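You operate a simulated robot arm through the tools that you are given. There is no shell and no other tool.

You run a simulated robot arm. Do the job below in one go: nothing can be reset, and whatever is moved stays where it is left.

JOB
Vent the frame press, open it and take the cherry panel out.
Fine: draw both bolts only once the gauge shows 0; lock the strut knob before you reach in; lay the panel on the clamp end of the table.

It is judged by the outcome, as a careful person would: the job done as asked, and still so three seconds after it is handed in. It fails if anything else is knocked over, pushed out of place, dropped, spilled or broken.

ROBOT AND FRAMES
A 6-joint arm with a two-finger gripper, fixed in place. Base frame: the origin is on the floor under the middle of its stand, x ahead of it, y to its left, z up. Units: m, rad, N and s.
It reaches about 1.572 m from its shoulder. Its first joint turns from -2.897 to 2.897 rad. Payload 2.45 kg.
Tool frame: the origin (TCP) lies between the finger pads and is the grasp point; the fingertips stand 0.02 m ahead of it; z points along the fingers, y is the line along which they close. The gripper opens to 0.14 m; its body begins 0.168 m behind the TCP.
Orientation is that of the tool frame in the base frame, as [roll, pitch, yaw] about the fixed x, y, z axes, in that order (R = Rz(yaw) Ry(pitch) Rx(roll)). With the fingers straight down and closing along the base's y, the tool's x points along the base's -x, its y along +y and its z along -z.

CONTROLS
- The arm moves only by the tool play_rows. Its argument "motion" is one flat list of numbers, 7 for each row, row after row: the opening, from 0 (shut) to 1 (fully open), then the shift along the tool's x, y, z in m, then the turn, a rotation vector about the tool's x, y, z in rad. In form: [grip, tx, ty, tz, rx, ry, rz, grip, tx, ty, tz, rx, ry, rz, ...]. A call has 1 to 20 rows; each row is the pose to reach, as a shift and turn from the pose commanded when the call began, along the tool's axes at that moment. A row lasts 0.2 s, in which the tool goes at most 0.05 m and 0.15 rad; a call with a longer step from one row to the next is refused whole, and so is a gripper value outside its range. A pose out of reach is approached as far as the arm can. The call stops where the force on the tool passes 90 N (or 10 N more than at its start, if that is more) or the arm is blocked; 0.2 s more then pass. The fingers move at their own pace (about 0.045 m/s each) and stop on an object; they squeeze with about 24 N. The grip force told is the motor's: it shows also when the fingers shut on nothing. Time passes only in rows, and 0.2 s behind the last, so rows that repeat a pose let the fingers close. The reply holds the time, the measured pose of the TCP, the force on the tool along the base axes, the opening and the grip force, in the units named above and with some noise, with the torque about the TCP (base axes, N m) and any sound that the robot's microphone picked up.
- Cameras (640 x 400 px; columns grow to the right, rows downward): "scene" is fixed at [0.2184, 0.6498, 1.549]; the picture's right is [-0.37, -0.93, 0.00], its down [-0.44, 0.18, -0.88] and it looks along [0.82, -0.33, -0.47] (base axes); focal length 219 px, centre (320, 200). "wrist" rides on the gripper at [0.078, 0.011, -0.209] in the tool frame; the picture's right is [-0.14, 0.99, 0.00], its down [-0.92, -0.13, -0.37] and it looks along [-0.36, -0.05, 0.93] (tool axes); focal length 280 px, centre (320, 200). There is no depth. A picture from a camera that has moved, and an enlarged one, comes with that camera's place and axes in the base frame and with its lens.
- camera(camera): a new picture of that camera. It takes no simulated time.
- enlarge(camera, box): a new picture of the part [left, top, right, bottom] of that camera's present view, enlarged. It takes no simulated time.
- hand_in(): hands the job in; it is judged then, once.

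Nothing tells you positions but the pictures and the camera data. Unless the task says otherwise, let go and move clear before handing in.

The tools are called after "Emit:" by a JSON object that holds its "name" and its "arguments". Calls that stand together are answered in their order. play_rows: Moves the arm, as the interface text tells. Its arguments: {"type":"object","properties":{"motion":{"type":"array","items":{"type":"number"}}},"required":["motion"]} The other tools are called the same way: camera (camera) takes a picture; enlarge (camera, box) takes an enlarged picture of a part of a camera's view; hand_in () hands the job in.

At the start:

```text
clock: 0.0
tcp_pos: [0.5233, 0.2166, 1.5081]
tool_rot: [-3.141, 0.0, -3.141]
wrist_force: [0.4, 0.1, -0.7]
moment: [0.01, 0.01, 0.01]
gripper_width: 0.14
grip_force: 0.1
```

scene: 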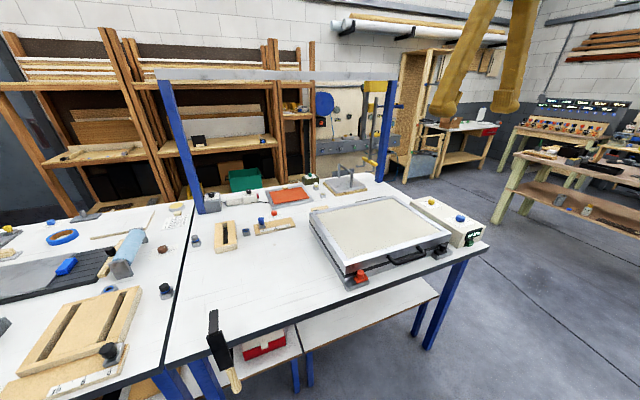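
wrist: 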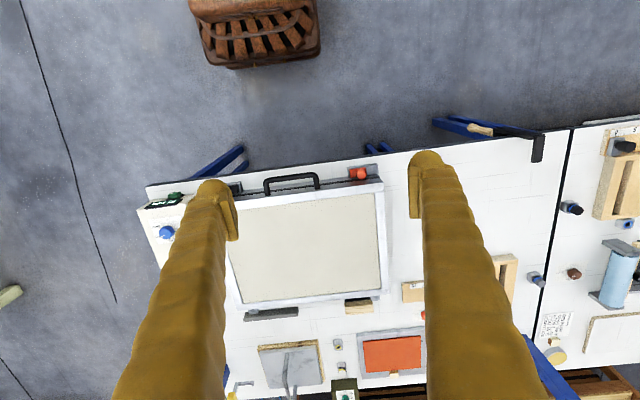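

I see a work table with a frame press (a cream-topped lid with a black handle), a box with gauge and knobs at its right, and a clamp at the left front table edge. I'll take closer pictures before moving.

Emit:
{"name": "enlarge", "arguments": {"camera": "scene", "box": [290, 180, 500, 311]}}

Emit:
{"name": "enlarge", "arguments": {"camera": "scene", "box": [400, 180, 500, 260]}}

Emit:
{"name": "enlarge", "arguments": {"camera": "wrist", "box": [130, 140, 430, 327]}}

Emit:
{"name": "enlarge", "arguments": {"camera": "scene", "box": [150, 160, 390, 310]}}

Emit:
{"name": "enlarge", "arguments": {"camera": "wrist", "box": [140, 240, 460, 400]}}

```text
3.05 times, centred on (395, 246) of scene
camera zoom: at [0.2184, 0.6498, 1.549], right [-0.37, -0.93, 0.0], down [-0.44, 0.18, -0.88], along [0.82, -0.33, -0.47], focal length 667 px, centre (91, 61)
```

zoom: 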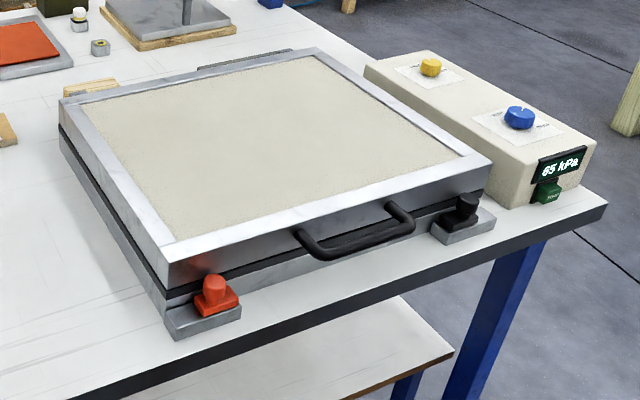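

```text
5.00 times, centred on (450, 220) of scene
camera zoom: at [0.2184, 0.6498, 1.549], right [-0.37, -0.93, 0.0], down [-0.44, 0.18, -0.88], along [0.82, -0.33, -0.47], focal length 1094 px, centre (-330, 100)
```

zoom: 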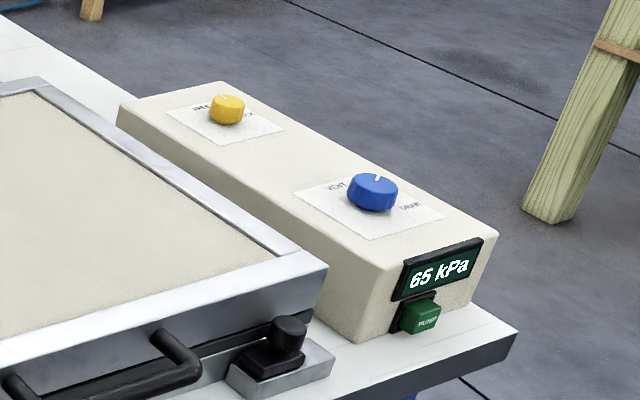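

```text
2.13 times, centred on (280, 234) of wrist
camera zoom: at [0.4433, 0.2272, 1.7163], right [0.14, 0.99, 0.0], down [0.92, -0.13, 0.37], along [0.36, -0.05, -0.93], focal length 598 px, centre (405, 128)
```

zoom: 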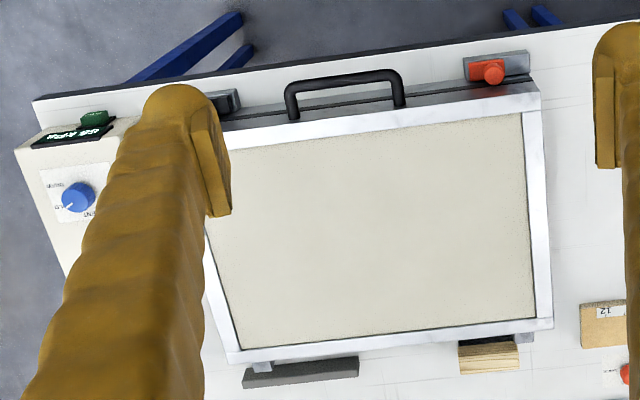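

```text
2.67 times, centred on (270, 235) of scene
camera zoom: at [0.2184, 0.6498, 1.549], right [-0.37, -0.93, 0.0], down [-0.44, 0.18, -0.88], along [0.82, -0.33, -0.47], focal length 583 px, centre (453, 107)
```

zoom: 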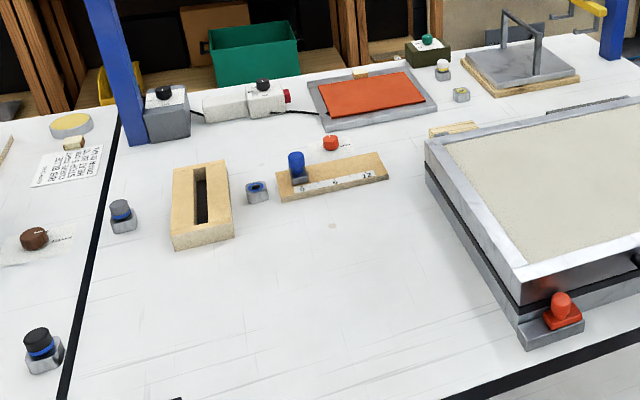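

```text
2.00 times, centred on (300, 320) of wrist
camera zoom: at [0.4433, 0.2272, 1.7163], right [0.14, 0.99, 0.0], down [0.92, -0.13, 0.37], along [0.36, -0.05, -0.93], focal length 561 px, centre (360, -40)
```

zoom: 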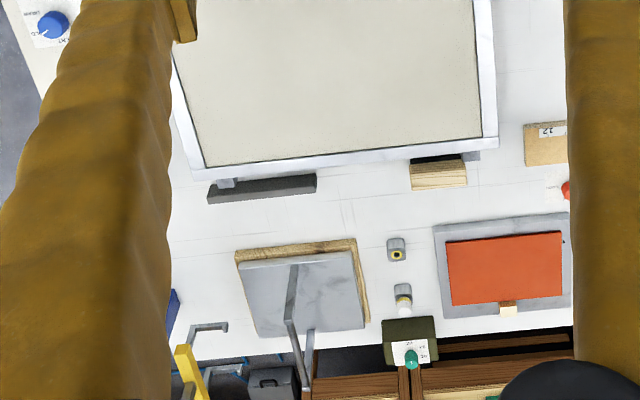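

I see a 65 kPa gauge, blue and yellow dials and a green button on the box, plus a red bolt and a black bolt on the press front. I'll zoom in on the labels next.

Emit:
{"name": "enlarge", "arguments": {"camera": "scene", "box": [455, 208, 490, 230]}}

Emit:
{"name": "enlarge", "arguments": {"camera": "scene", "box": [420, 192, 460, 217]}}

Emit:
{"name": "enlarge", "arguments": {"camera": "scene", "box": [462, 225, 494, 248]}}

Emit:
{"name": "enlarge", "arguments": {"camera": "scene", "box": [335, 255, 385, 290]}}

Emit:
{"name": "enlarge", "arguments": {"camera": "scene", "box": [420, 235, 460, 262]}}

Emit:
{"name": "enlarge", "arguments": {"camera": "scene", "box": [0, 200, 180, 400]}}

Emit:
{"name": "enlarge", "arguments": {"camera": "wrist", "box": [420, 100, 640, 380]}}

Emit:
{"name": "enlarge", "arguments": {"camera": "scene", "box": [160, 280, 320, 400]}}

```text
16.00 times, centred on (472, 219) of scene
camera zoom: at [0.2184, 0.6498, 1.549], right [-0.37, -0.93, 0.0], down [-0.44, 0.18, -0.88], along [0.82, -0.33, -0.47], focal length 3500 px, centre (-2120, -104)
```

zoom: 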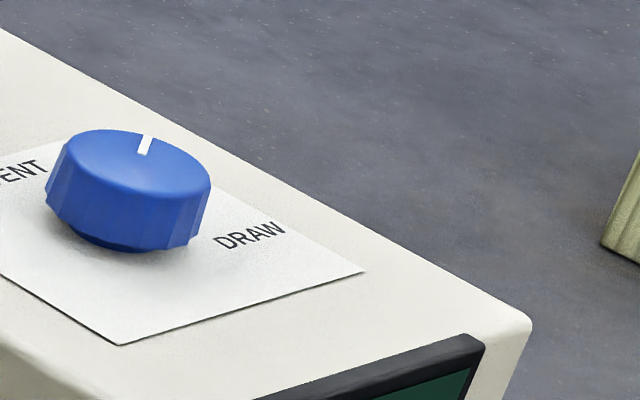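

```text
16.00 times, centred on (440, 204) of scene
camera zoom: at [0.2184, 0.6498, 1.549], right [-0.37, -0.93, 0.0], down [-0.44, 0.18, -0.88], along [0.82, -0.33, -0.47], focal length 3500 px, centre (-1600, 128)
```

zoom: 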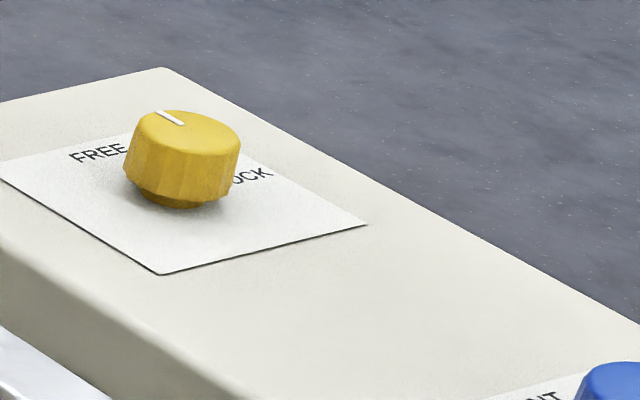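

```text
16.00 times, centred on (478, 236) of scene
camera zoom: at [0.2184, 0.6498, 1.549], right [-0.37, -0.93, 0.0], down [-0.44, 0.18, -0.88], along [0.82, -0.33, -0.47], focal length 3500 px, centre (-2208, -384)
```

zoom: 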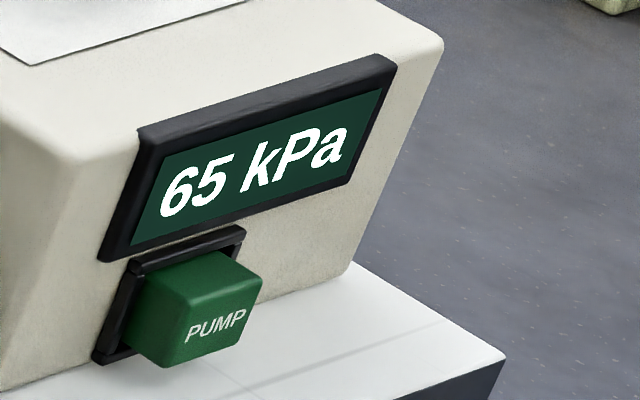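

```text
11.43 times, centred on (360, 272) of scene
camera zoom: at [0.2184, 0.6498, 1.549], right [-0.37, -0.93, 0.0], down [-0.44, 0.18, -0.88], along [0.82, -0.33, -0.47], focal length 2500 px, centre (-137, -629)
```

zoom: 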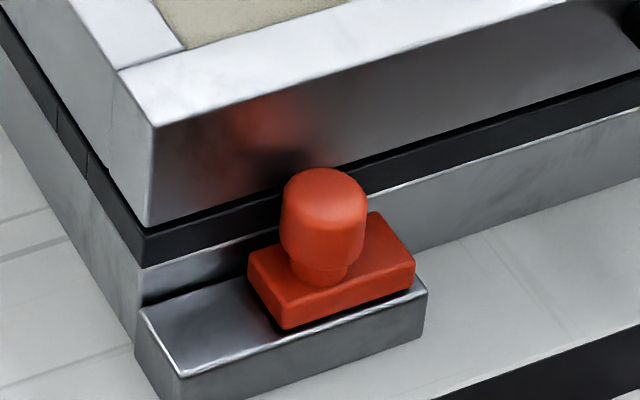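

```text
14.81 times, centred on (440, 248) of scene
camera zoom: at [0.2184, 0.6498, 1.549], right [-0.37, -0.93, 0.0], down [-0.44, 0.18, -0.88], along [0.82, -0.33, -0.47], focal length 3241 px, centre (-1458, -518)
```

zoom: 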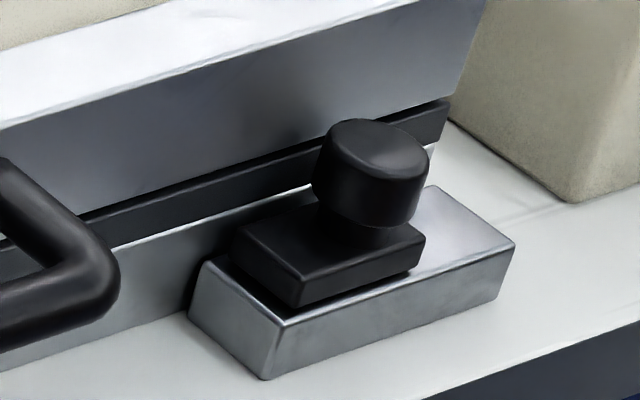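

```text
2.00 times, centred on (90, 300) of scene
camera zoom: at [0.2184, 0.6498, 1.549], right [-0.37, -0.93, 0.0], down [-0.44, 0.18, -0.88], along [0.82, -0.33, -0.47], focal length 438 px, centre (780, 0)
```

zoom: 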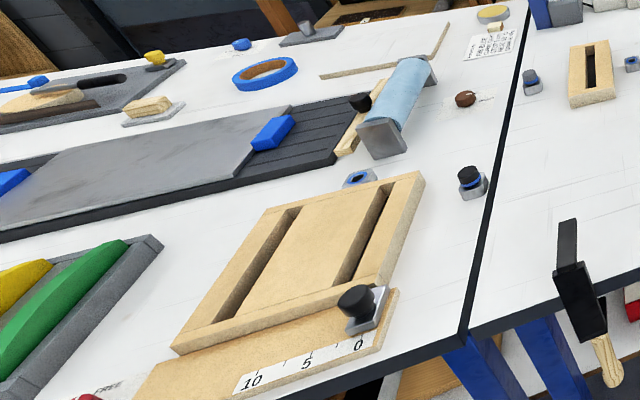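

```text
1.43 times, centred on (530, 240) of wrist
camera zoom: at [0.4433, 0.2272, 1.7163], right [0.14, 0.99, 0.0], down [0.92, -0.13, 0.37], along [0.36, -0.05, -0.93], focal length 401 px, centre (20, 143)
```

zoom: 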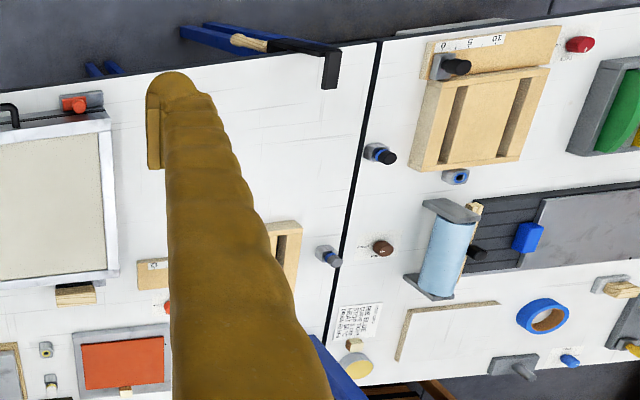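

```text
3.33 times, centred on (240, 340) of scene
camera zoom: at [0.2184, 0.6498, 1.549], right [-0.37, -0.93, 0.0], down [-0.44, 0.18, -0.88], along [0.82, -0.33, -0.47], focal length 729 px, centre (587, -267)
```

zoom: 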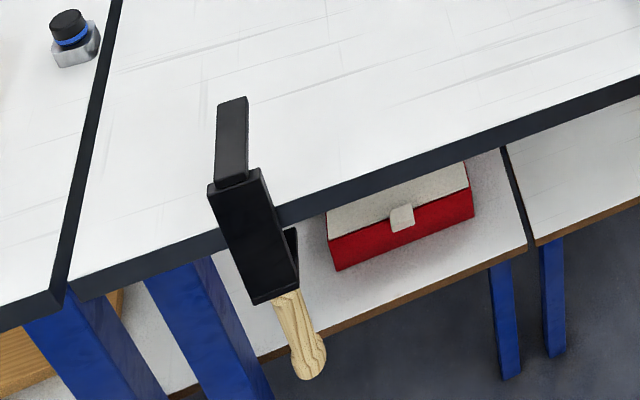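

The blue dial reads VENT … DRAW (possibly a third setting), and the yellow dial reads FREE/LOCK. I'll zoom in on the dials from the wrist view before moving.

Emit:
{"name": "enlarge", "arguments": {"camera": "wrist", "box": [140, 210, 190, 250]}}

Emit:
{"name": "enlarge", "arguments": {"camera": "wrist", "box": [210, 360, 270, 400]}}

Emit:
{"name": "enlarge", "arguments": {"camera": "wrist", "box": [230, 165, 400, 215]}}

```text
10.00 times, centred on (165, 230) of wrist
camera zoom: at [0.4433, 0.2272, 1.7163], right [0.14, 0.99, 0.0], down [0.92, -0.13, 0.37], along [0.36, -0.05, -0.93], focal length 2804 px, centre (1870, -100)
```

zoom: 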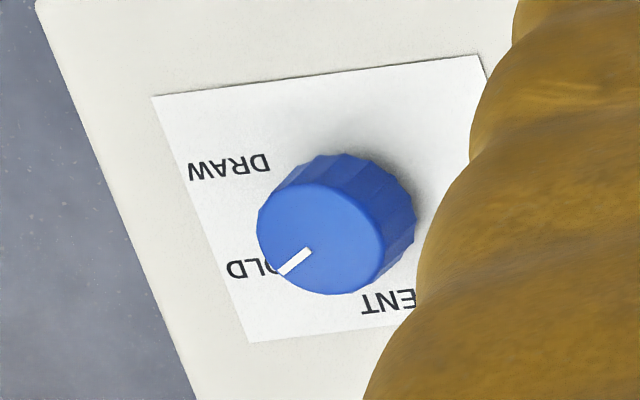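

```text
10.00 times, centred on (240, 380) of wrist
camera zoom: at [0.4433, 0.2272, 1.7163], right [0.14, 0.99, 0.0], down [0.92, -0.13, 0.37], along [0.36, -0.05, -0.93], focal length 2804 px, centre (1120, -1600)
```

zoom: 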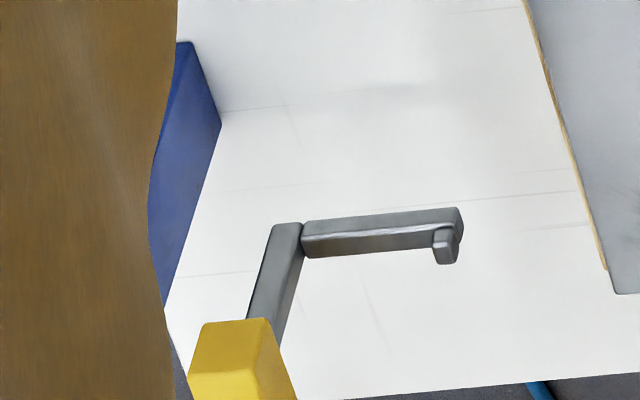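

```text
3.76 times, centred on (315, 190) of wrist
camera zoom: at [0.4433, 0.2272, 1.7163], right [0.14, 0.99, 0.0], down [0.92, -0.13, 0.37], along [0.36, -0.05, -0.93], focal length 1056 px, centre (339, 238)
```

zoom: 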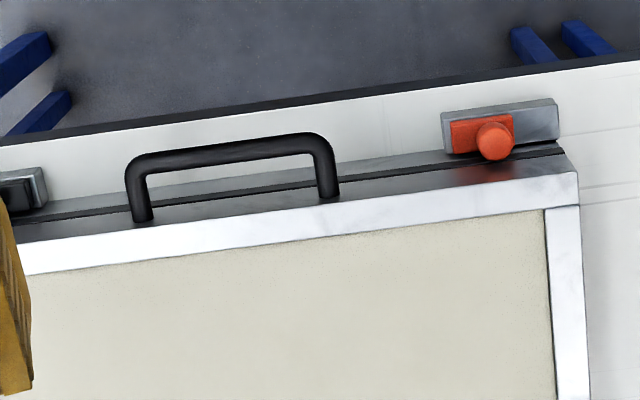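

The blue dial points to HOLD (about −60° from +x), with VENT about 60° counter-clockwise of it, and its top is near (0.759, −0.260, 1.015). I'll move above it with the gripper half open and look again.

Emit:
{"name": "play_rows", "arguments": {"motion": [0.5, -0.0168, -0.034, 0.0256, 0, 0, 0, 0.5, -0.0337, -0.068, 0.0511, 0, 0, 0, 0.5, -0.0505, -0.102, 0.0767, 0, 0, 0, 0.5, -0.0673, -0.136, 0.1023, 0, 0, 0, 0.5, -0.0842, -0.17, 0.1279, 0, 0, 0, 0.5, -0.101, -0.204, 0.1534, 0, 0, 0, 0.5, -0.1179, -0.238, 0.179, 0, 0, 0, 0.5, -0.1347, -0.2721, 0.2046, 0, 0, 0, 0.5, -0.1515, -0.3061, 0.2301, 0, 0, 0, 0.5, -0.1684, -0.3401, 0.2557, 0, 0, 0, 0.5, -0.1852, -0.3741, 0.2813, 0, 0, 0, 0.5, -0.202, -0.4081, 0.3069, 0, 0, 0, 0.5, -0.2189, -0.4421, 0.3324, 0, 0, 0, 0.5, -0.2357, -0.4761, 0.358, 0, 0, 0]}}

Emit:
{"name": "camera", "arguments": {"camera": "wrist"}}

Emit:
{"name": "camera", "arguments": {"camera": "scene"}}

```text
clock: 3.0
tcp_pos: [0.759, -0.261, 1.1487]
tool_rot: [3.141, 0.002, -3.141]
wrist_force: [-0.4, 0.6, -0.2]
moment: [-0.03, -0.04, 0.03]
gripper_width: 0.07
grip_force: 0.3
```

```text
taken
camera wrist: at [0.6792, -0.2503, 1.3588], right [0.14, 0.99, 0.0], down [0.92, -0.13, 0.37], along [0.37, -0.05, -0.93], focal length 280 px, centre (320, 200)
```

wrist: 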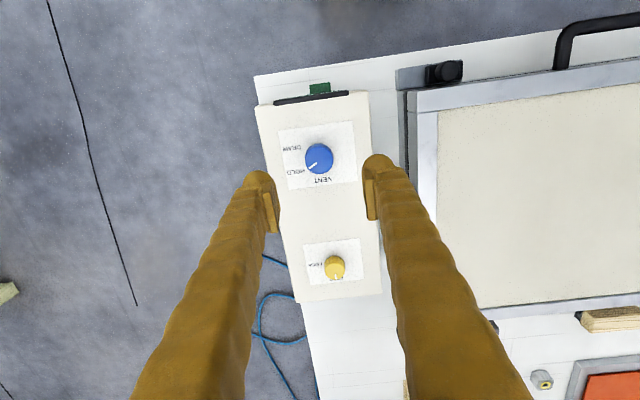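

```text
taken
```

scene: 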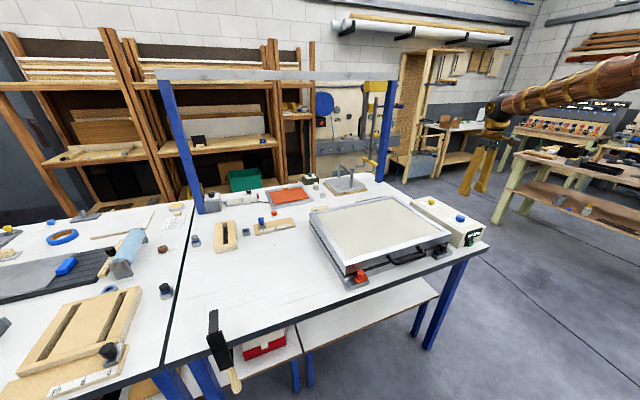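

The blue knob sits just below and between the fingers. I'll zoom in to refine its position and read both dials.

Emit:
{"name": "enlarge", "arguments": {"camera": "wrist", "box": [260, 110, 380, 200]}}

Emit:
{"name": "enlarge", "arguments": {"camera": "wrist", "box": [290, 230, 380, 300]}}

Emit:
{"name": "enlarge", "arguments": {"camera": "wrist", "box": [390, 10, 640, 120]}}

```text
4.44 times, centred on (320, 155) of wrist
camera zoom: at [0.6792, -0.2503, 1.3588], right [0.14, 0.99, 0.0], down [0.92, -0.13, 0.37], along [0.37, -0.05, -0.93], focal length 1246 px, centre (320, 400)
```

zoom: 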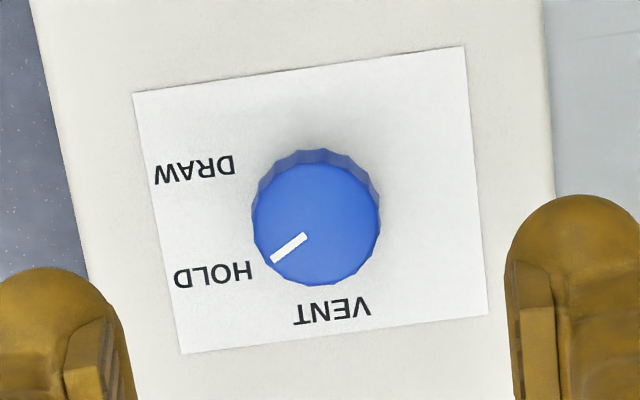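

```text
5.71 times, centred on (335, 265) of wrist
camera zoom: at [0.6792, -0.2503, 1.3588], right [0.14, 0.99, 0.0], down [0.92, -0.13, 0.37], along [0.37, -0.05, -0.93], focal length 1602 px, centre (234, -171)
```

zoom: 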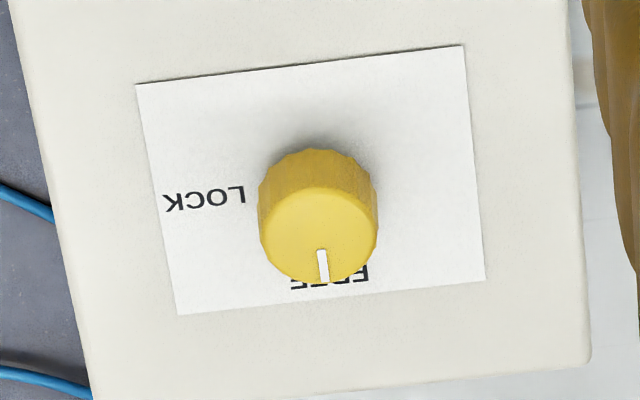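

```text
2.56 times, centred on (515, 65) of wrist
camera zoom: at [0.6792, -0.2503, 1.3588], right [0.14, 0.99, 0.0], down [0.92, -0.13, 0.37], along [0.37, -0.05, -0.93], focal length 718 px, centre (-179, 546)
```

zoom: 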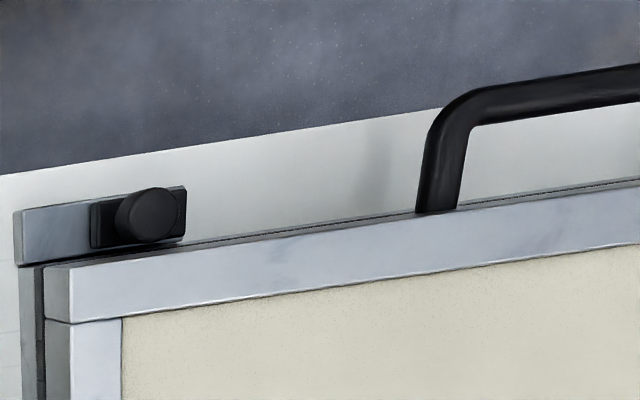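

The blue knob is confirmed at about (0.760, −0.263), pointing to HOLD with VENT straight along +x. I'll descend onto it and close the fingers.

Emit:
{"name": "play_rows", "arguments": {"motion": [0.5, -0.001, -0.002, 0.04, 0, 0, 0, 0.5, -0.001, -0.002, 0.08, 0, 0, 0, 0.5, -0.001, -0.002, 0.11, 0, 0, 0, 0.5, -0.001, -0.002, 0.131, 0, 0, 0, 0.5, -0.001, -0.002, 0.131, 0, 0, 0, 0.15, -0.001, -0.002, 0.131, 0, 0, 0, 0.15, -0.001, -0.002, 0.131, 0, 0, 0, 0.15, -0.001, -0.002, 0.131, 0, 0, 0, 0.15, -0.001, -0.002, 0.131, 0, 0, 0]}}

Emit:
{"name": "enlarge", "arguments": {"camera": "wrist", "box": [220, 80, 440, 220]}}

```text
clock: 5.0
tcp_pos: [0.7588, -0.2633, 1.0188]
tool_rot: [-3.14, -0.001, 3.141]
wrist_force: [0.6, -28.9, -6.5]
moment: [-0.39, 0.01, -0.18]
gripper_width: 0.0336
grip_force: 38.7
```

```text
2.86 times, centred on (330, 150) of wrist
camera zoom: at [0.6793, -0.252, 1.2271], right [0.14, 0.99, 0.0], down [0.92, -0.13, 0.37], along [0.37, -0.05, -0.93], focal length 801 px, centre (291, 343)
```

zoom: 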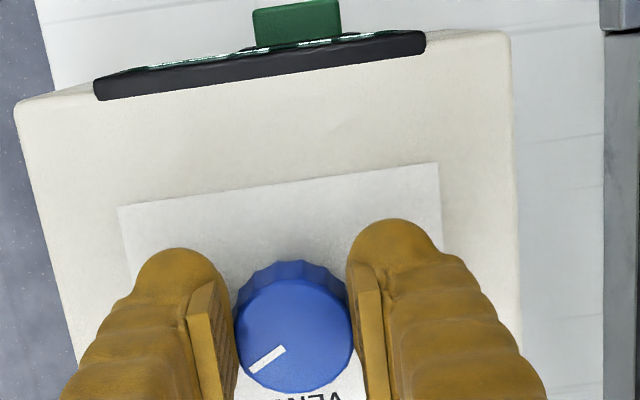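

The fingers hold the blue knob, but the side force shows it is slightly off to −y. I'll centre the tool on it by 2 mm and check the force.

Emit:
{"name": "play_rows", "arguments": {"motion": [0.15, 0, -0.001, 0, 0, 0, 0, 0.15, 0, -0.002, 0, 0, 0, 0, 0.15, 0, -0.002, 0, 0, 0, 0]}}

```text
clock: 5.8
tcp_pos: [0.7587, -0.2627, 1.0181]
tool_rot: [3.141, 0.0, -3.141]
wrist_force: [-10.8, -2.6, 3.6]
moment: [0.0, 0.3, 0.0]
gripper_width: 0.0335
grip_force: 45.2
```

Forces are balanced now. I'll turn the knob 60° counter-clockwise (seen from above) from HOLD to VENT.

Emit:
{"name": "play_rows", "arguments": {"motion": [0.15, 0, 0, 0, 0, 0, -0.13, 0.15, 0, 0, 0, 0, 0, -0.26, 0.15, 0, 0, 0, 0, 0, -0.39, 0.15, 0, 0, 0, 0, 0, -0.52, 0.15, 0, 0, 0, 0, 0, -0.65, 0.15, 0, 0, 0, 0, 0, -0.78, 0.15, 0, 0, 0, 0, 0, -0.91, 0.15, 0, 0, 0, 0, 0, -1.047, 0.15, 0, 0, 0, 0, 0, -1.047]}}

Emit:
{"name": "camera", "arguments": {"camera": "wrist"}}

Emit:
{"name": "enlarge", "arguments": {"camera": "scene", "box": [420, 150, 500, 260]}}

```text
clock: 7.8
tcp_pos: [0.7618, -0.263, 1.0184]
tool_rot: [-3.14, 0.001, -2.092]
wrist_force: [27.3, -13.9, 7.1]
moment: [-0.34, -0.4, -0.07]
gripper_width: 0.0415
grip_force: 15.6
```

```text
taken
camera wrist: at [0.7102, -0.326, 1.2276], right [-0.79, 0.61, 0.0], down [0.57, 0.73, 0.37], along [0.23, 0.29, -0.93], focal length 280 px, centre (320, 200)
```

wrist: 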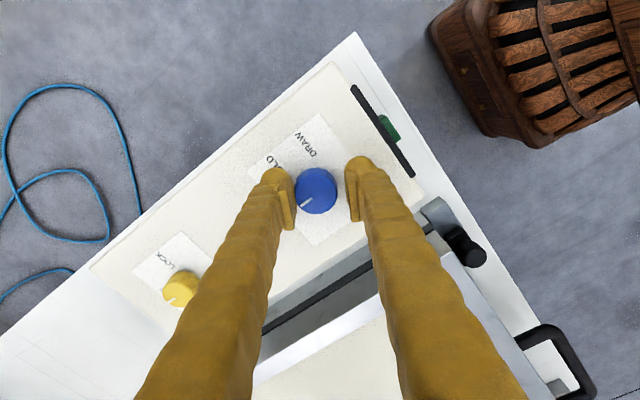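

```text
3.64 times, centred on (460, 205) of scene
camera zoom: at [0.2184, 0.6498, 1.549], right [-0.37, -0.93, 0.0], down [-0.44, 0.18, -0.88], along [0.82, -0.33, -0.47], focal length 795 px, centre (-189, 182)
```

zoom: 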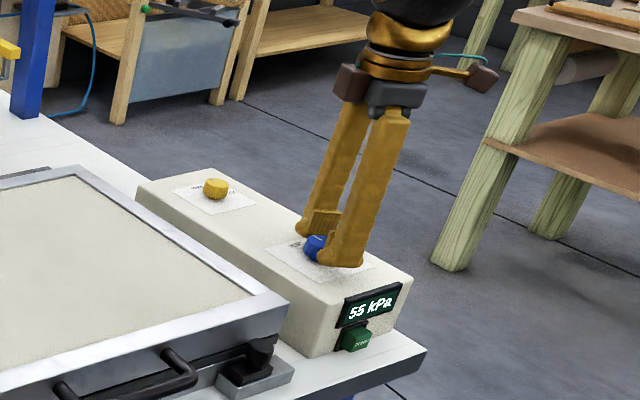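

The gauge has dropped to 55 kPa, so the press is venting. I'll check the pointer and wait a moment.

Emit:
{"name": "enlarge", "arguments": {"camera": "wrist", "box": [250, 130, 390, 220]}}

Emit:
{"name": "play_rows", "arguments": {"motion": [0.15, 0, 0, 0, 0, 0, 0, 0.15, 0, 0, 0, 0, 0, 0, 0.15, 0, 0, 0, 0, 0, 0]}}

Emit:
{"name": "enlarge", "arguments": {"camera": "scene", "box": [455, 215, 495, 250]}}

```text
4.44 times, centred on (320, 175) of wrist
camera zoom: at [0.7102, -0.326, 1.2276], right [-0.79, 0.61, 0.0], down [0.57, 0.73, 0.37], along [0.23, 0.29, -0.93], focal length 1246 px, centre (320, 311)
```

zoom: 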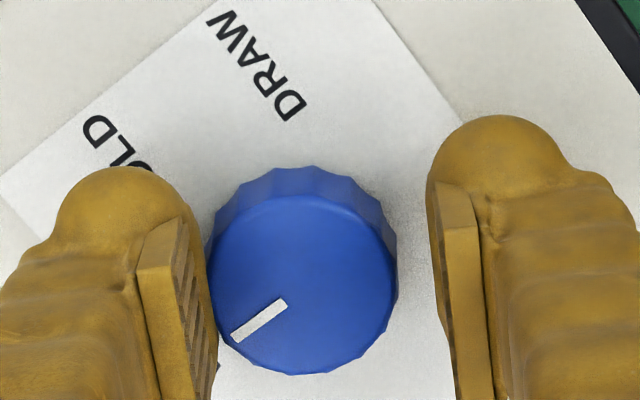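

```text
clock: 8.6
tcp_pos: [0.7597, -0.2647, 1.0186]
tool_rot: [3.141, 0.0, -2.095]
wrist_force: [29.2, -10.0, 10.9]
moment: [-0.36, -0.41, -0.03]
gripper_width: 0.0412
grip_force: 14.9
```

```text
11.43 times, centred on (475, 232) of scene
camera zoom: at [0.2184, 0.6498, 1.549], right [-0.37, -0.93, 0.0], down [-0.44, 0.18, -0.88], along [0.82, -0.33, -0.47], focal length 2500 px, centre (-1451, -171)
```

zoom: 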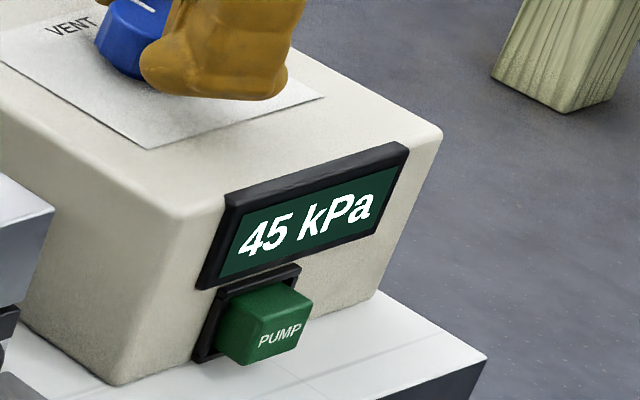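

Pressure is falling steadily (45 kPa). I'll release the knob and rise, then recheck the dial and gauge.

Emit:
{"name": "play_rows", "arguments": {"motion": [0.45, 0, 0, 0, 0, 0, 0, 0.45, 0, 0, 0, 0, 0, 0, 0.45, 0, 0, -0.03, 0, 0, 0, 0.45, 0, 0, -0.07, 0, 0, 0, 0.45, 0, 0, -0.11, 0, 0, 0, 0.45, 0, 0, -0.15, 0, 0, 0]}}

Emit:
{"name": "camera", "arguments": {"camera": "wrist"}}

Emit:
{"name": "enlarge", "arguments": {"camera": "scene", "box": [420, 180, 500, 260]}}

```text
clock: 10.0
tcp_pos: [0.7593, -0.2633, 1.1697]
tool_rot: [3.14, 0.0, -2.094]
wrist_force: [-0.1, 0.5, 0.8]
moment: [0.0, 0.02, 0.0]
gripper_width: 0.063
grip_force: 0.0
```

```text
taken
camera wrist: at [0.71, -0.3261, 1.3781], right [-0.79, 0.61, 0.0], down [0.57, 0.73, 0.37], along [0.23, 0.29, -0.93], focal length 280 px, centre (320, 200)
```

wrist: 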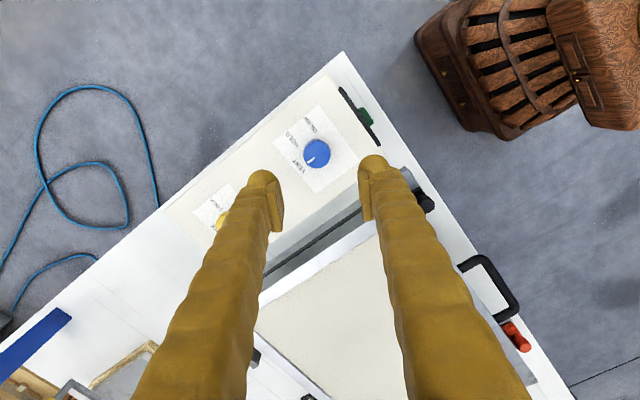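

```text
5.00 times, centred on (460, 220) of scene
camera zoom: at [0.2184, 0.6498, 1.549], right [-0.37, -0.93, 0.0], down [-0.44, 0.18, -0.88], along [0.82, -0.33, -0.47], focal length 1094 px, centre (-380, 100)
```

zoom: 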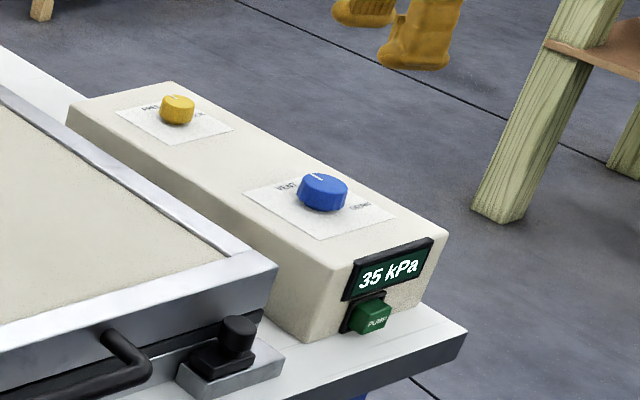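

The dial is at VENT and the gauge reads 35 kPa and is dropping. While it vents, I'll straighten the tool and hover in front of the black bolt for a close look.

Emit:
{"name": "play_rows", "arguments": {"motion": [0.45, -0.0121, 0.0242, 0.0062, 0, 0, 0.131, 0.45, -0.0241, 0.0484, 0.0124, 0, 0, 0.262, 0.45, -0.0362, 0.0726, 0.0186, 0, 0, 0.393, 0.45, -0.0483, 0.0968, 0.0249, 0, 0, 0.524, 0.45, -0.0603, 0.1209, 0.0311, 0, 0, 0.654, 0.45, -0.0724, 0.1451, 0.0373, 0, 0, 0.785, 0.45, -0.0844, 0.1693, 0.0435, 0, 0, 0.916, 0.45, -0.0965, 0.1935, 0.0497, 0, 0, 1.047]}}

Emit:
{"name": "camera", "arguments": {"camera": "wrist"}}

Emit:
{"name": "enlarge", "arguments": {"camera": "scene", "box": [330, 180, 500, 290]}}

```text
clock: 11.8
tcp_pos: [0.6398, -0.0825, 1.1176]
tool_rot: [3.141, 0.0, 3.141]
wrist_force: [0.8, 0.7, -0.2]
moment: [0.03, -0.03, 0.03]
gripper_width: 0.063
grip_force: 0.1
```

```text
taken
camera wrist: at [0.5602, -0.0719, 1.327], right [0.14, 0.99, 0.0], down [0.92, -0.13, 0.37], along [0.37, -0.05, -0.93], focal length 280 px, centre (320, 200)
```

wrist: 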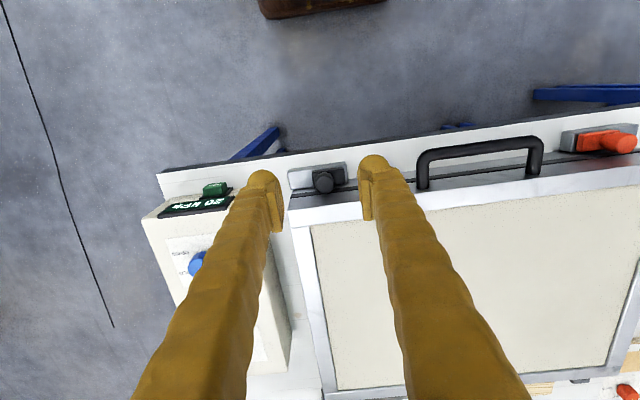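

```text
3.64 times, centred on (415, 235) of scene
camera zoom: at [0.2184, 0.6498, 1.549], right [-0.37, -0.93, 0.0], down [-0.44, 0.18, -0.88], along [0.82, -0.33, -0.47], focal length 795 px, centre (-26, 73)
```

zoom: 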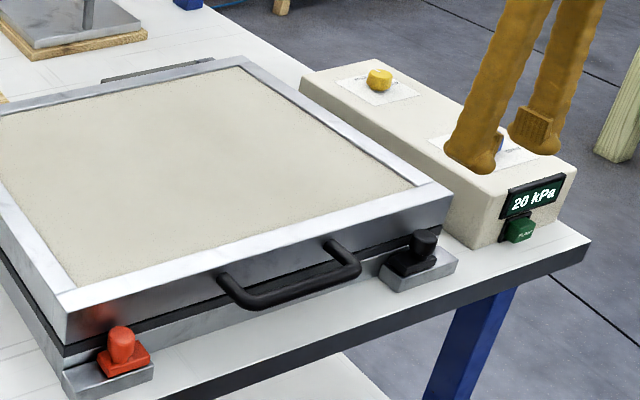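

Emit:
{"name": "enlarge", "arguments": {"camera": "wrist", "box": [270, 145, 390, 220]}}

Emit:
{"name": "enlarge", "arguments": {"camera": "wrist", "box": [400, 110, 640, 210]}}

```text
5.33 times, centred on (330, 182) of wrist
camera zoom: at [0.5602, -0.0719, 1.327], right [0.14, 0.99, 0.0], down [0.92, -0.13, 0.37], along [0.37, -0.05, -0.93], focal length 1495 px, centre (267, 293)
```

zoom: 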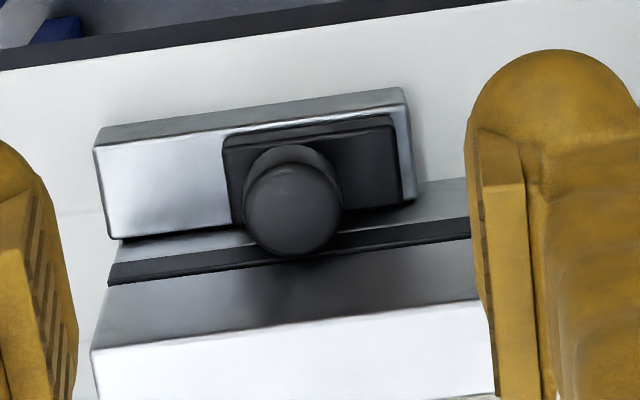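

```text
2.67 times, centred on (520, 160) of wrist
camera zoom: at [0.5602, -0.0719, 1.327], right [0.14, 0.99, 0.0], down [0.92, -0.13, 0.37], along [0.37, -0.05, -0.93], focal length 748 px, centre (-213, 307)
```

zoom: 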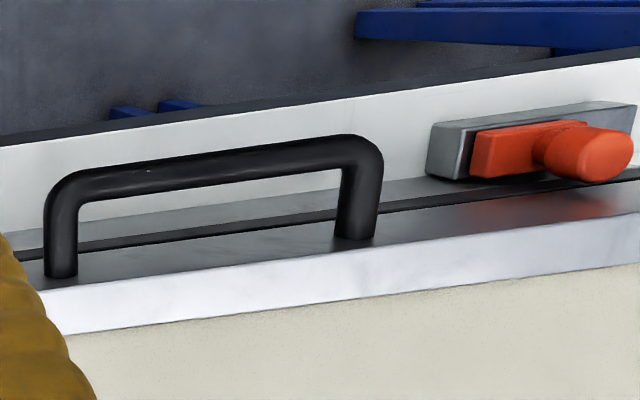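

The gauge shows about 20–28 kPa and is still falling. The black bolt's knob is at about (0.679, −0.082, 0.967) and its plate is free toward −y. I'll pre-position above it and wait for the gauge.

Emit:
{"name": "play_rows", "arguments": {"motion": [0.45, -0.015, 0, 0.04, 0, -0.12, 0, 0.45, -0.0292, 0.0005, 0.08, 0, -0.25, 0, 0.45, -0.0292, 0.0005, 0.08, 0, -0.25, 0, 0.45, -0.0292, 0.0005, 0.08, 0, -0.25, 0, 0.45, -0.0292, 0.0005, 0.08, 0, -0.25, 0, 0.45, -0.0292, 0.0005, 0.08, 0, -0.25, 0, 0.45, -0.0292, 0.0005, 0.08, 0, -0.25, 0, 0.45, -0.0292, 0.0005, 0.08, 0, -0.25, 0, 0.45, -0.0292, 0.0005, 0.08, 0, -0.25, 0, 0.45, -0.0292, 0.0005, 0.08, 0, -0.25, 0, 0.45, -0.0292, 0.0005, 0.08, 0, -0.25, 0, 0.45, -0.0292, 0.0005, 0.08, 0, -0.25, 0, 0.45, -0.0292, 0.0005, 0.08, 0, -0.25, 0, 0.45, -0.0292, 0.0005, 0.08, 0, -0.25, 0, 0.45, -0.0292, 0.0005, 0.08, 0, -0.25, 0]}}

Emit:
{"name": "camera", "arguments": {"camera": "wrist"}}

Emit:
{"name": "enlarge", "arguments": {"camera": "scene", "box": [420, 190, 500, 260]}}

```text
clock: 15.0
tcp_pos: [0.6682, -0.0835, 1.0382]
tool_rot: [-3.141, 0.248, 3.141]
wrist_force: [-0.2, 0.7, 1.3]
moment: [-0.01, 0.04, -0.04]
gripper_width: 0.0629
grip_force: 0.1
```

```text
taken
camera wrist: at [0.5396, -0.0731, 1.2217], right [0.13, 0.99, 0.03], down [0.8, -0.13, 0.58], along [0.58, -0.05, -0.81], focal length 280 px, centre (320, 200)
```

wrist: 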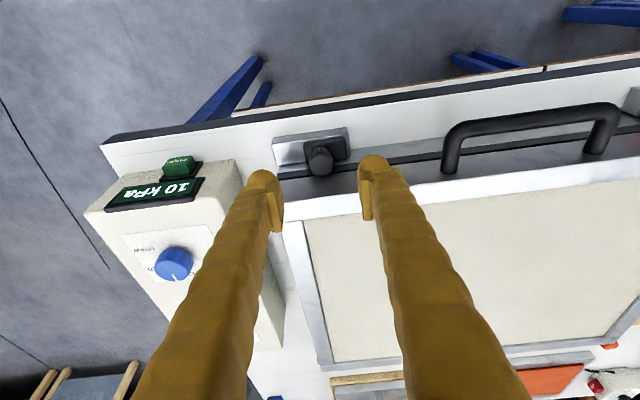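

```text
5.71 times, centred on (460, 225) of scene
camera zoom: at [0.2184, 0.6498, 1.549], right [-0.37, -0.93, 0.0], down [-0.44, 0.18, -0.88], along [0.82, -0.33, -0.47], focal length 1250 px, centre (-480, 57)
```

zoom: 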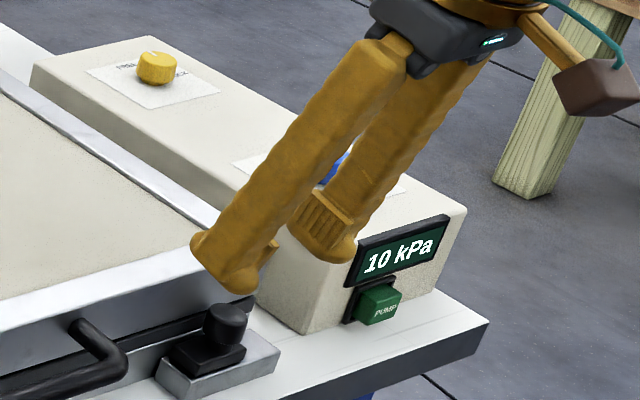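

Gauge at 10 kPa, so I keep waiting in place.

Emit:
{"name": "play_rows", "arguments": {"motion": [0.45, 0, 0, 0, 0, 0, 0, 0.45, 0, 0, 0, 0, 0, 0, 0.45, 0, 0, 0, 0, 0, 0, 0.45, 0, 0, 0, 0, 0, 0, 0.45, 0, 0, 0, 0, 0, 0, 0.45, 0, 0, 0, 0, 0, 0, 0.45, 0, 0, 0, 0, 0, 0, 0.45, 0, 0, 0, 0, 0, 0, 0.45, 0, 0, 0, 0, 0, 0, 0.45, 0, 0, 0, 0, 0, 0, 0.45, 0, 0, 0, 0, 0, 0, 0.45, 0, 0, 0, 0, 0, 0, 0.45, 0, 0, 0, 0, 0, 0, 0.45, 0, 0, 0, 0, 0, 0, 0.45, 0, 0, 0, 0, 0, 0, 0.45, 0, 0, 0, 0, 0, 0, 0.45, 0, 0, 0, 0, 0, 0, 0.45, 0, 0, 0, 0, 0, 0]}}

Emit:
{"name": "enlarge", "arguments": {"camera": "scene", "box": [455, 215, 495, 250]}}

Emit:
{"name": "enlarge", "arguments": {"camera": "wrist", "box": [250, 110, 400, 210]}}

```text
clock: 18.8
tcp_pos: [0.6684, -0.0846, 1.0389]
tool_rot: [-3.142, 0.25, 3.139]
wrist_force: [0.3, 0.0, -0.7]
moment: [0.01, 0.0, 0.01]
gripper_width: 0.063
grip_force: 0.1
```

```text
11.43 times, centred on (475, 232) of scene
camera zoom: at [0.2184, 0.6498, 1.549], right [-0.37, -0.93, 0.0], down [-0.44, 0.18, -0.88], along [0.82, -0.33, -0.47], focal length 2500 px, centre (-1451, -171)
```

zoom: 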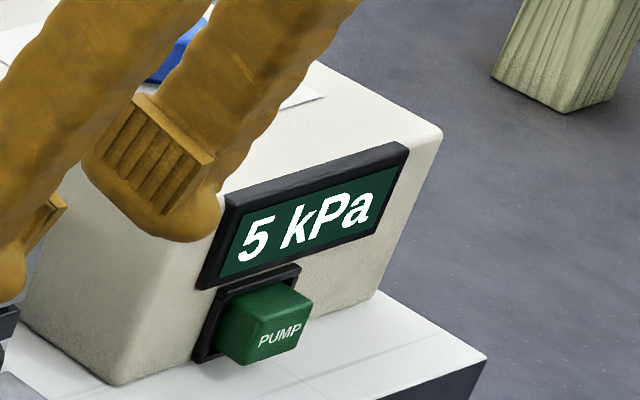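

```text
4.00 times, centred on (325, 160) of wrist
camera zoom: at [0.5396, -0.0731, 1.2217], right [0.13, 0.99, 0.03], down [0.8, -0.13, 0.58], along [0.58, -0.05, -0.81], focal length 1122 px, centre (300, 360)
```

zoom: 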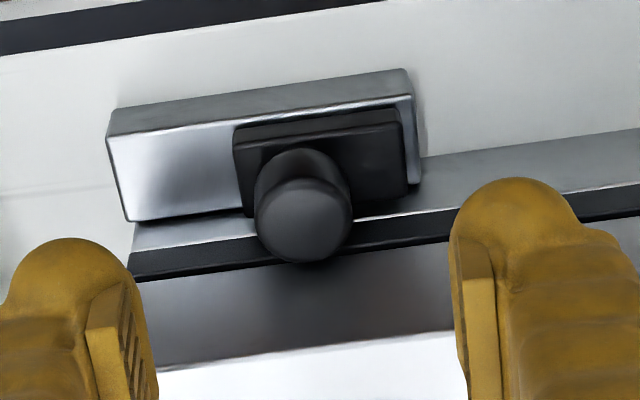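

Gauge at 5 kPa, still not zero. I wait longer.

Emit:
{"name": "play_rows", "arguments": {"motion": [0.45, 0, 0, 0, 0, 0, 0, 0.45, 0, 0, 0, 0, 0, 0, 0.45, 0, 0, 0, 0, 0, 0, 0.45, 0, 0, 0, 0, 0, 0, 0.45, 0, 0, 0, 0, 0, 0, 0.45, 0, 0, 0, 0, 0, 0, 0.45, 0, 0, 0, 0, 0, 0, 0.45, 0, 0, 0, 0, 0, 0, 0.45, 0, 0, 0, 0, 0, 0, 0.45, 0, 0, 0, 0, 0, 0, 0.45, 0, 0, 0, 0, 0, 0, 0.45, 0, 0, 0, 0, 0, 0, 0.45, 0, 0, 0, 0, 0, 0, 0.45, 0, 0, 0, 0, 0, 0, 0.45, 0, 0, 0, 0, 0, 0, 0.45, 0, 0, 0, 0, 0, 0, 0.45, 0, 0, 0, 0, 0, 0, 0.45, 0, 0, 0, 0, 0, 0, 0.45, 0, 0, 0, 0, 0, 0, 0.45, 0, 0, 0, 0, 0, 0]}}

Emit:
{"name": "enlarge", "arguments": {"camera": "scene", "box": [455, 215, 495, 250]}}

```text
clock: 23.0
tcp_pos: [0.6685, -0.0842, 1.0388]
tool_rot: [3.142, 0.249, 3.141]
wrist_force: [-0.8, 0.6, -0.1]
moment: [0.02, -0.03, 0.0]
gripper_width: 0.063
grip_force: 0.0
```

```text
11.43 times, centred on (475, 232) of scene
camera zoom: at [0.2184, 0.6498, 1.549], right [-0.37, -0.93, 0.0], down [-0.44, 0.18, -0.88], along [0.82, -0.33, -0.47], focal length 2500 px, centre (-1451, -171)
```

zoom: 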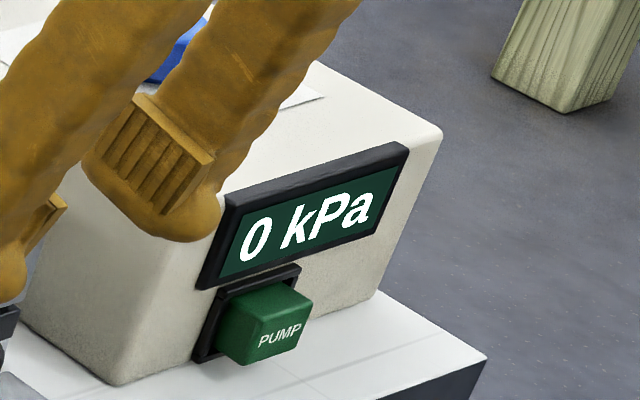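

The gauge now reads 0 kPa. I'll lower onto the black bolt's knob and grip it.

Emit:
{"name": "play_rows", "arguments": {"motion": [0.45, 0.006, 0.002, 0.024, 0, 0, 0, 0.45, 0.0115, 0.002, 0.048, 0, 0, 0, 0.45, 0.0168, 0.002, 0.0677, 0, 0, 0, 0.45, 0.0168, 0.002, 0.0677, 0, 0, 0, 0.08, 0.0168, 0.002, 0.0677, 0, 0, 0, 0.08, 0.0168, 0.002, 0.0677, 0, 0, 0, 0.08, 0.0168, 0.002, 0.0677, 0, 0, 0, 0.08, 0.0168, 0.002, 0.0677, 0, 0, 0]}}

Emit:
{"name": "enlarge", "arguments": {"camera": "wrist", "box": [250, 110, 400, 210]}}

Emit:
{"name": "enlarge", "arguments": {"camera": "scene", "box": [390, 200, 500, 280]}}

```text
clock: 24.8
tcp_pos: [0.6686, -0.0828, 0.9691]
tool_rot: [-3.141, 0.251, -3.14]
wrist_force: [1.7, -3.3, -3.6]
moment: [-0.02, 0.02, -0.01]
gripper_width: 0.0235
grip_force: 37.8
```

```text
4.00 times, centred on (325, 160) of wrist
camera zoom: at [0.5411, -0.0712, 1.1524], right [0.13, 0.99, 0.03], down [0.8, -0.13, 0.58], along [0.58, -0.05, -0.81], focal length 1122 px, centre (300, 360)
```

zoom: 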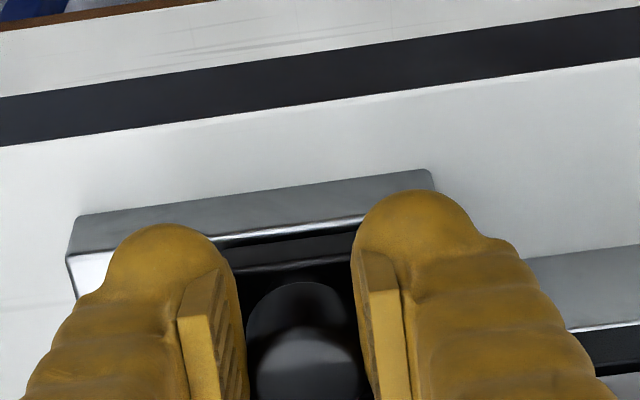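

```text
5.00 times, centred on (445, 240) of scene
camera zoom: at [0.2184, 0.6498, 1.549], right [-0.37, -0.93, 0.0], down [-0.44, 0.18, -0.88], along [0.82, -0.33, -0.47], focal length 1094 px, centre (-305, 0)
```

zoom: 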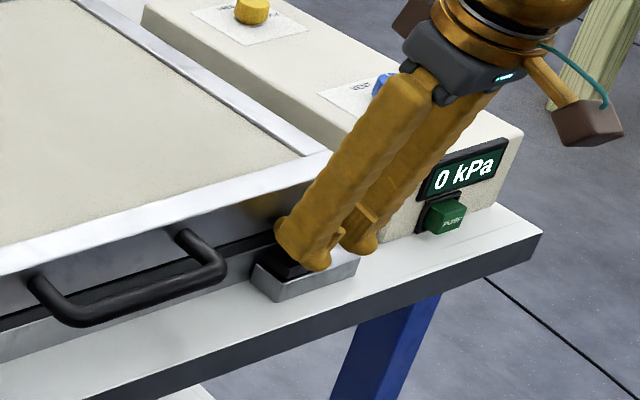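

The knob is held (23.5 mm). I'll draw the black bolt outward toward −y in small steps.

Emit:
{"name": "play_rows", "arguments": {"motion": [0.08, 0, -0.008, 0, 0, 0, 0, 0.08, 0, -0.016, 0, 0, 0, 0, 0.08, 0, -0.024, 0, 0, 0, 0, 0.08, 0, -0.03, 0, 0, 0, 0, 0.08, 0, -0.03, 0, 0, 0, 0]}}

Emit:
{"name": "enlarge", "arguments": {"camera": "wrist", "box": [230, 110, 410, 230]}}

Emit:
{"name": "enlarge", "arguments": {"camera": "scene", "box": [390, 200, 500, 280]}}

```text
clock: 26.0
tcp_pos: [0.6702, -0.1104, 0.9691]
tool_rot: [3.141, 0.251, 3.141]
wrist_force: [-0.7, -0.1, 4.2]
moment: [-0.01, -0.03, 0.01]
gripper_width: 0.0234
grip_force: 44.6
```

```text
3.33 times, centred on (320, 170) of wrist
camera zoom: at [0.541, -0.1002, 1.1524], right [0.13, 0.99, 0.03], down [0.8, -0.13, 0.58], along [0.58, -0.05, -0.81], focal length 935 px, centre (320, 300)
```

zoom: 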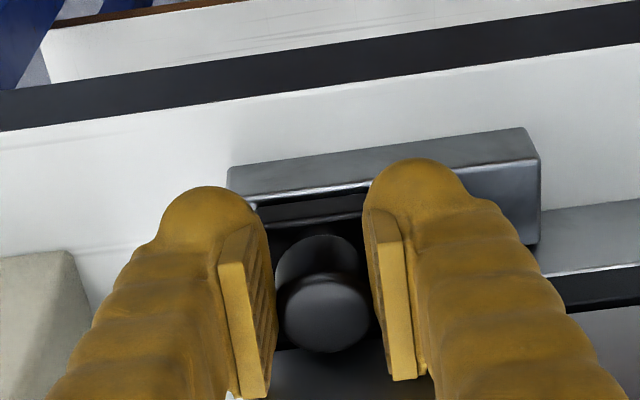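

```text
5.00 times, centred on (445, 240) of scene
camera zoom: at [0.2184, 0.6498, 1.549], right [-0.37, -0.93, 0.0], down [-0.44, 0.18, -0.88], along [0.82, -0.33, -0.47], focal length 1094 px, centre (-305, 0)
```

zoom: 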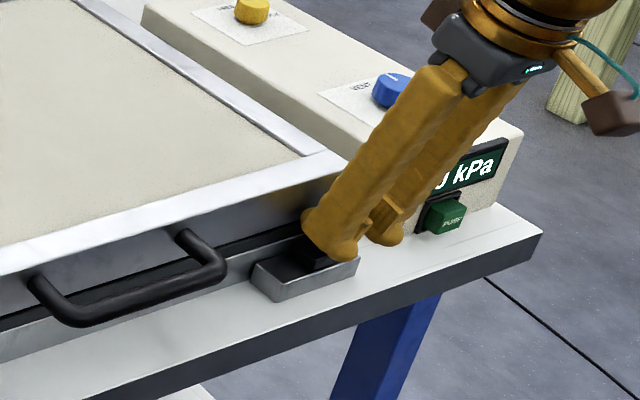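

The bolt slid smoothly 30 mm. I'll nudge a little further to reach its end stop.

Emit:
{"name": "play_rows", "arguments": {"motion": [0.08, 0, -0.003, 0, 0, 0, 0, 0.08, 0, -0.006, 0, 0, 0, 0, 0.08, 0, -0.008, 0, 0, 0, 0, 0.08, 0, -0.008, 0, 0, 0, 0]}}

Emit:
{"name": "enlarge", "arguments": {"camera": "wrist", "box": [230, 110, 410, 230]}}

```text
clock: 27.0
tcp_pos: [0.6698, -0.1175, 0.9699]
tool_rot: [3.14, 0.251, 3.142]
wrist_force: [0.3, 25.1, 17.1]
moment: [0.26, -0.16, 0.31]
gripper_width: 0.0235
grip_force: 44.5
```

```text
3.33 times, centred on (320, 170) of wrist
camera zoom: at [0.5409, -0.1074, 1.1523], right [0.13, 0.99, 0.03], down [0.8, -0.13, 0.59], along [0.58, -0.05, -0.81], focal length 935 px, centre (320, 300)
```

zoom: 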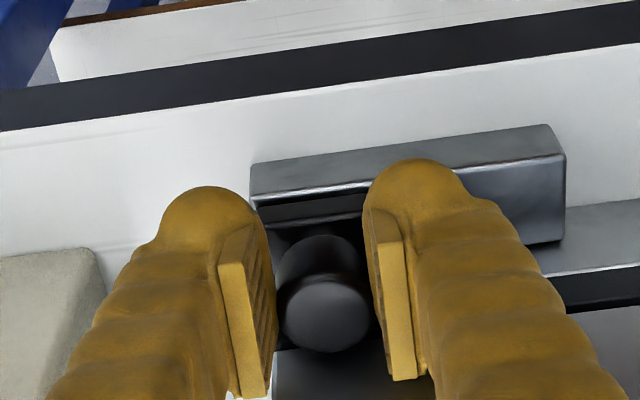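

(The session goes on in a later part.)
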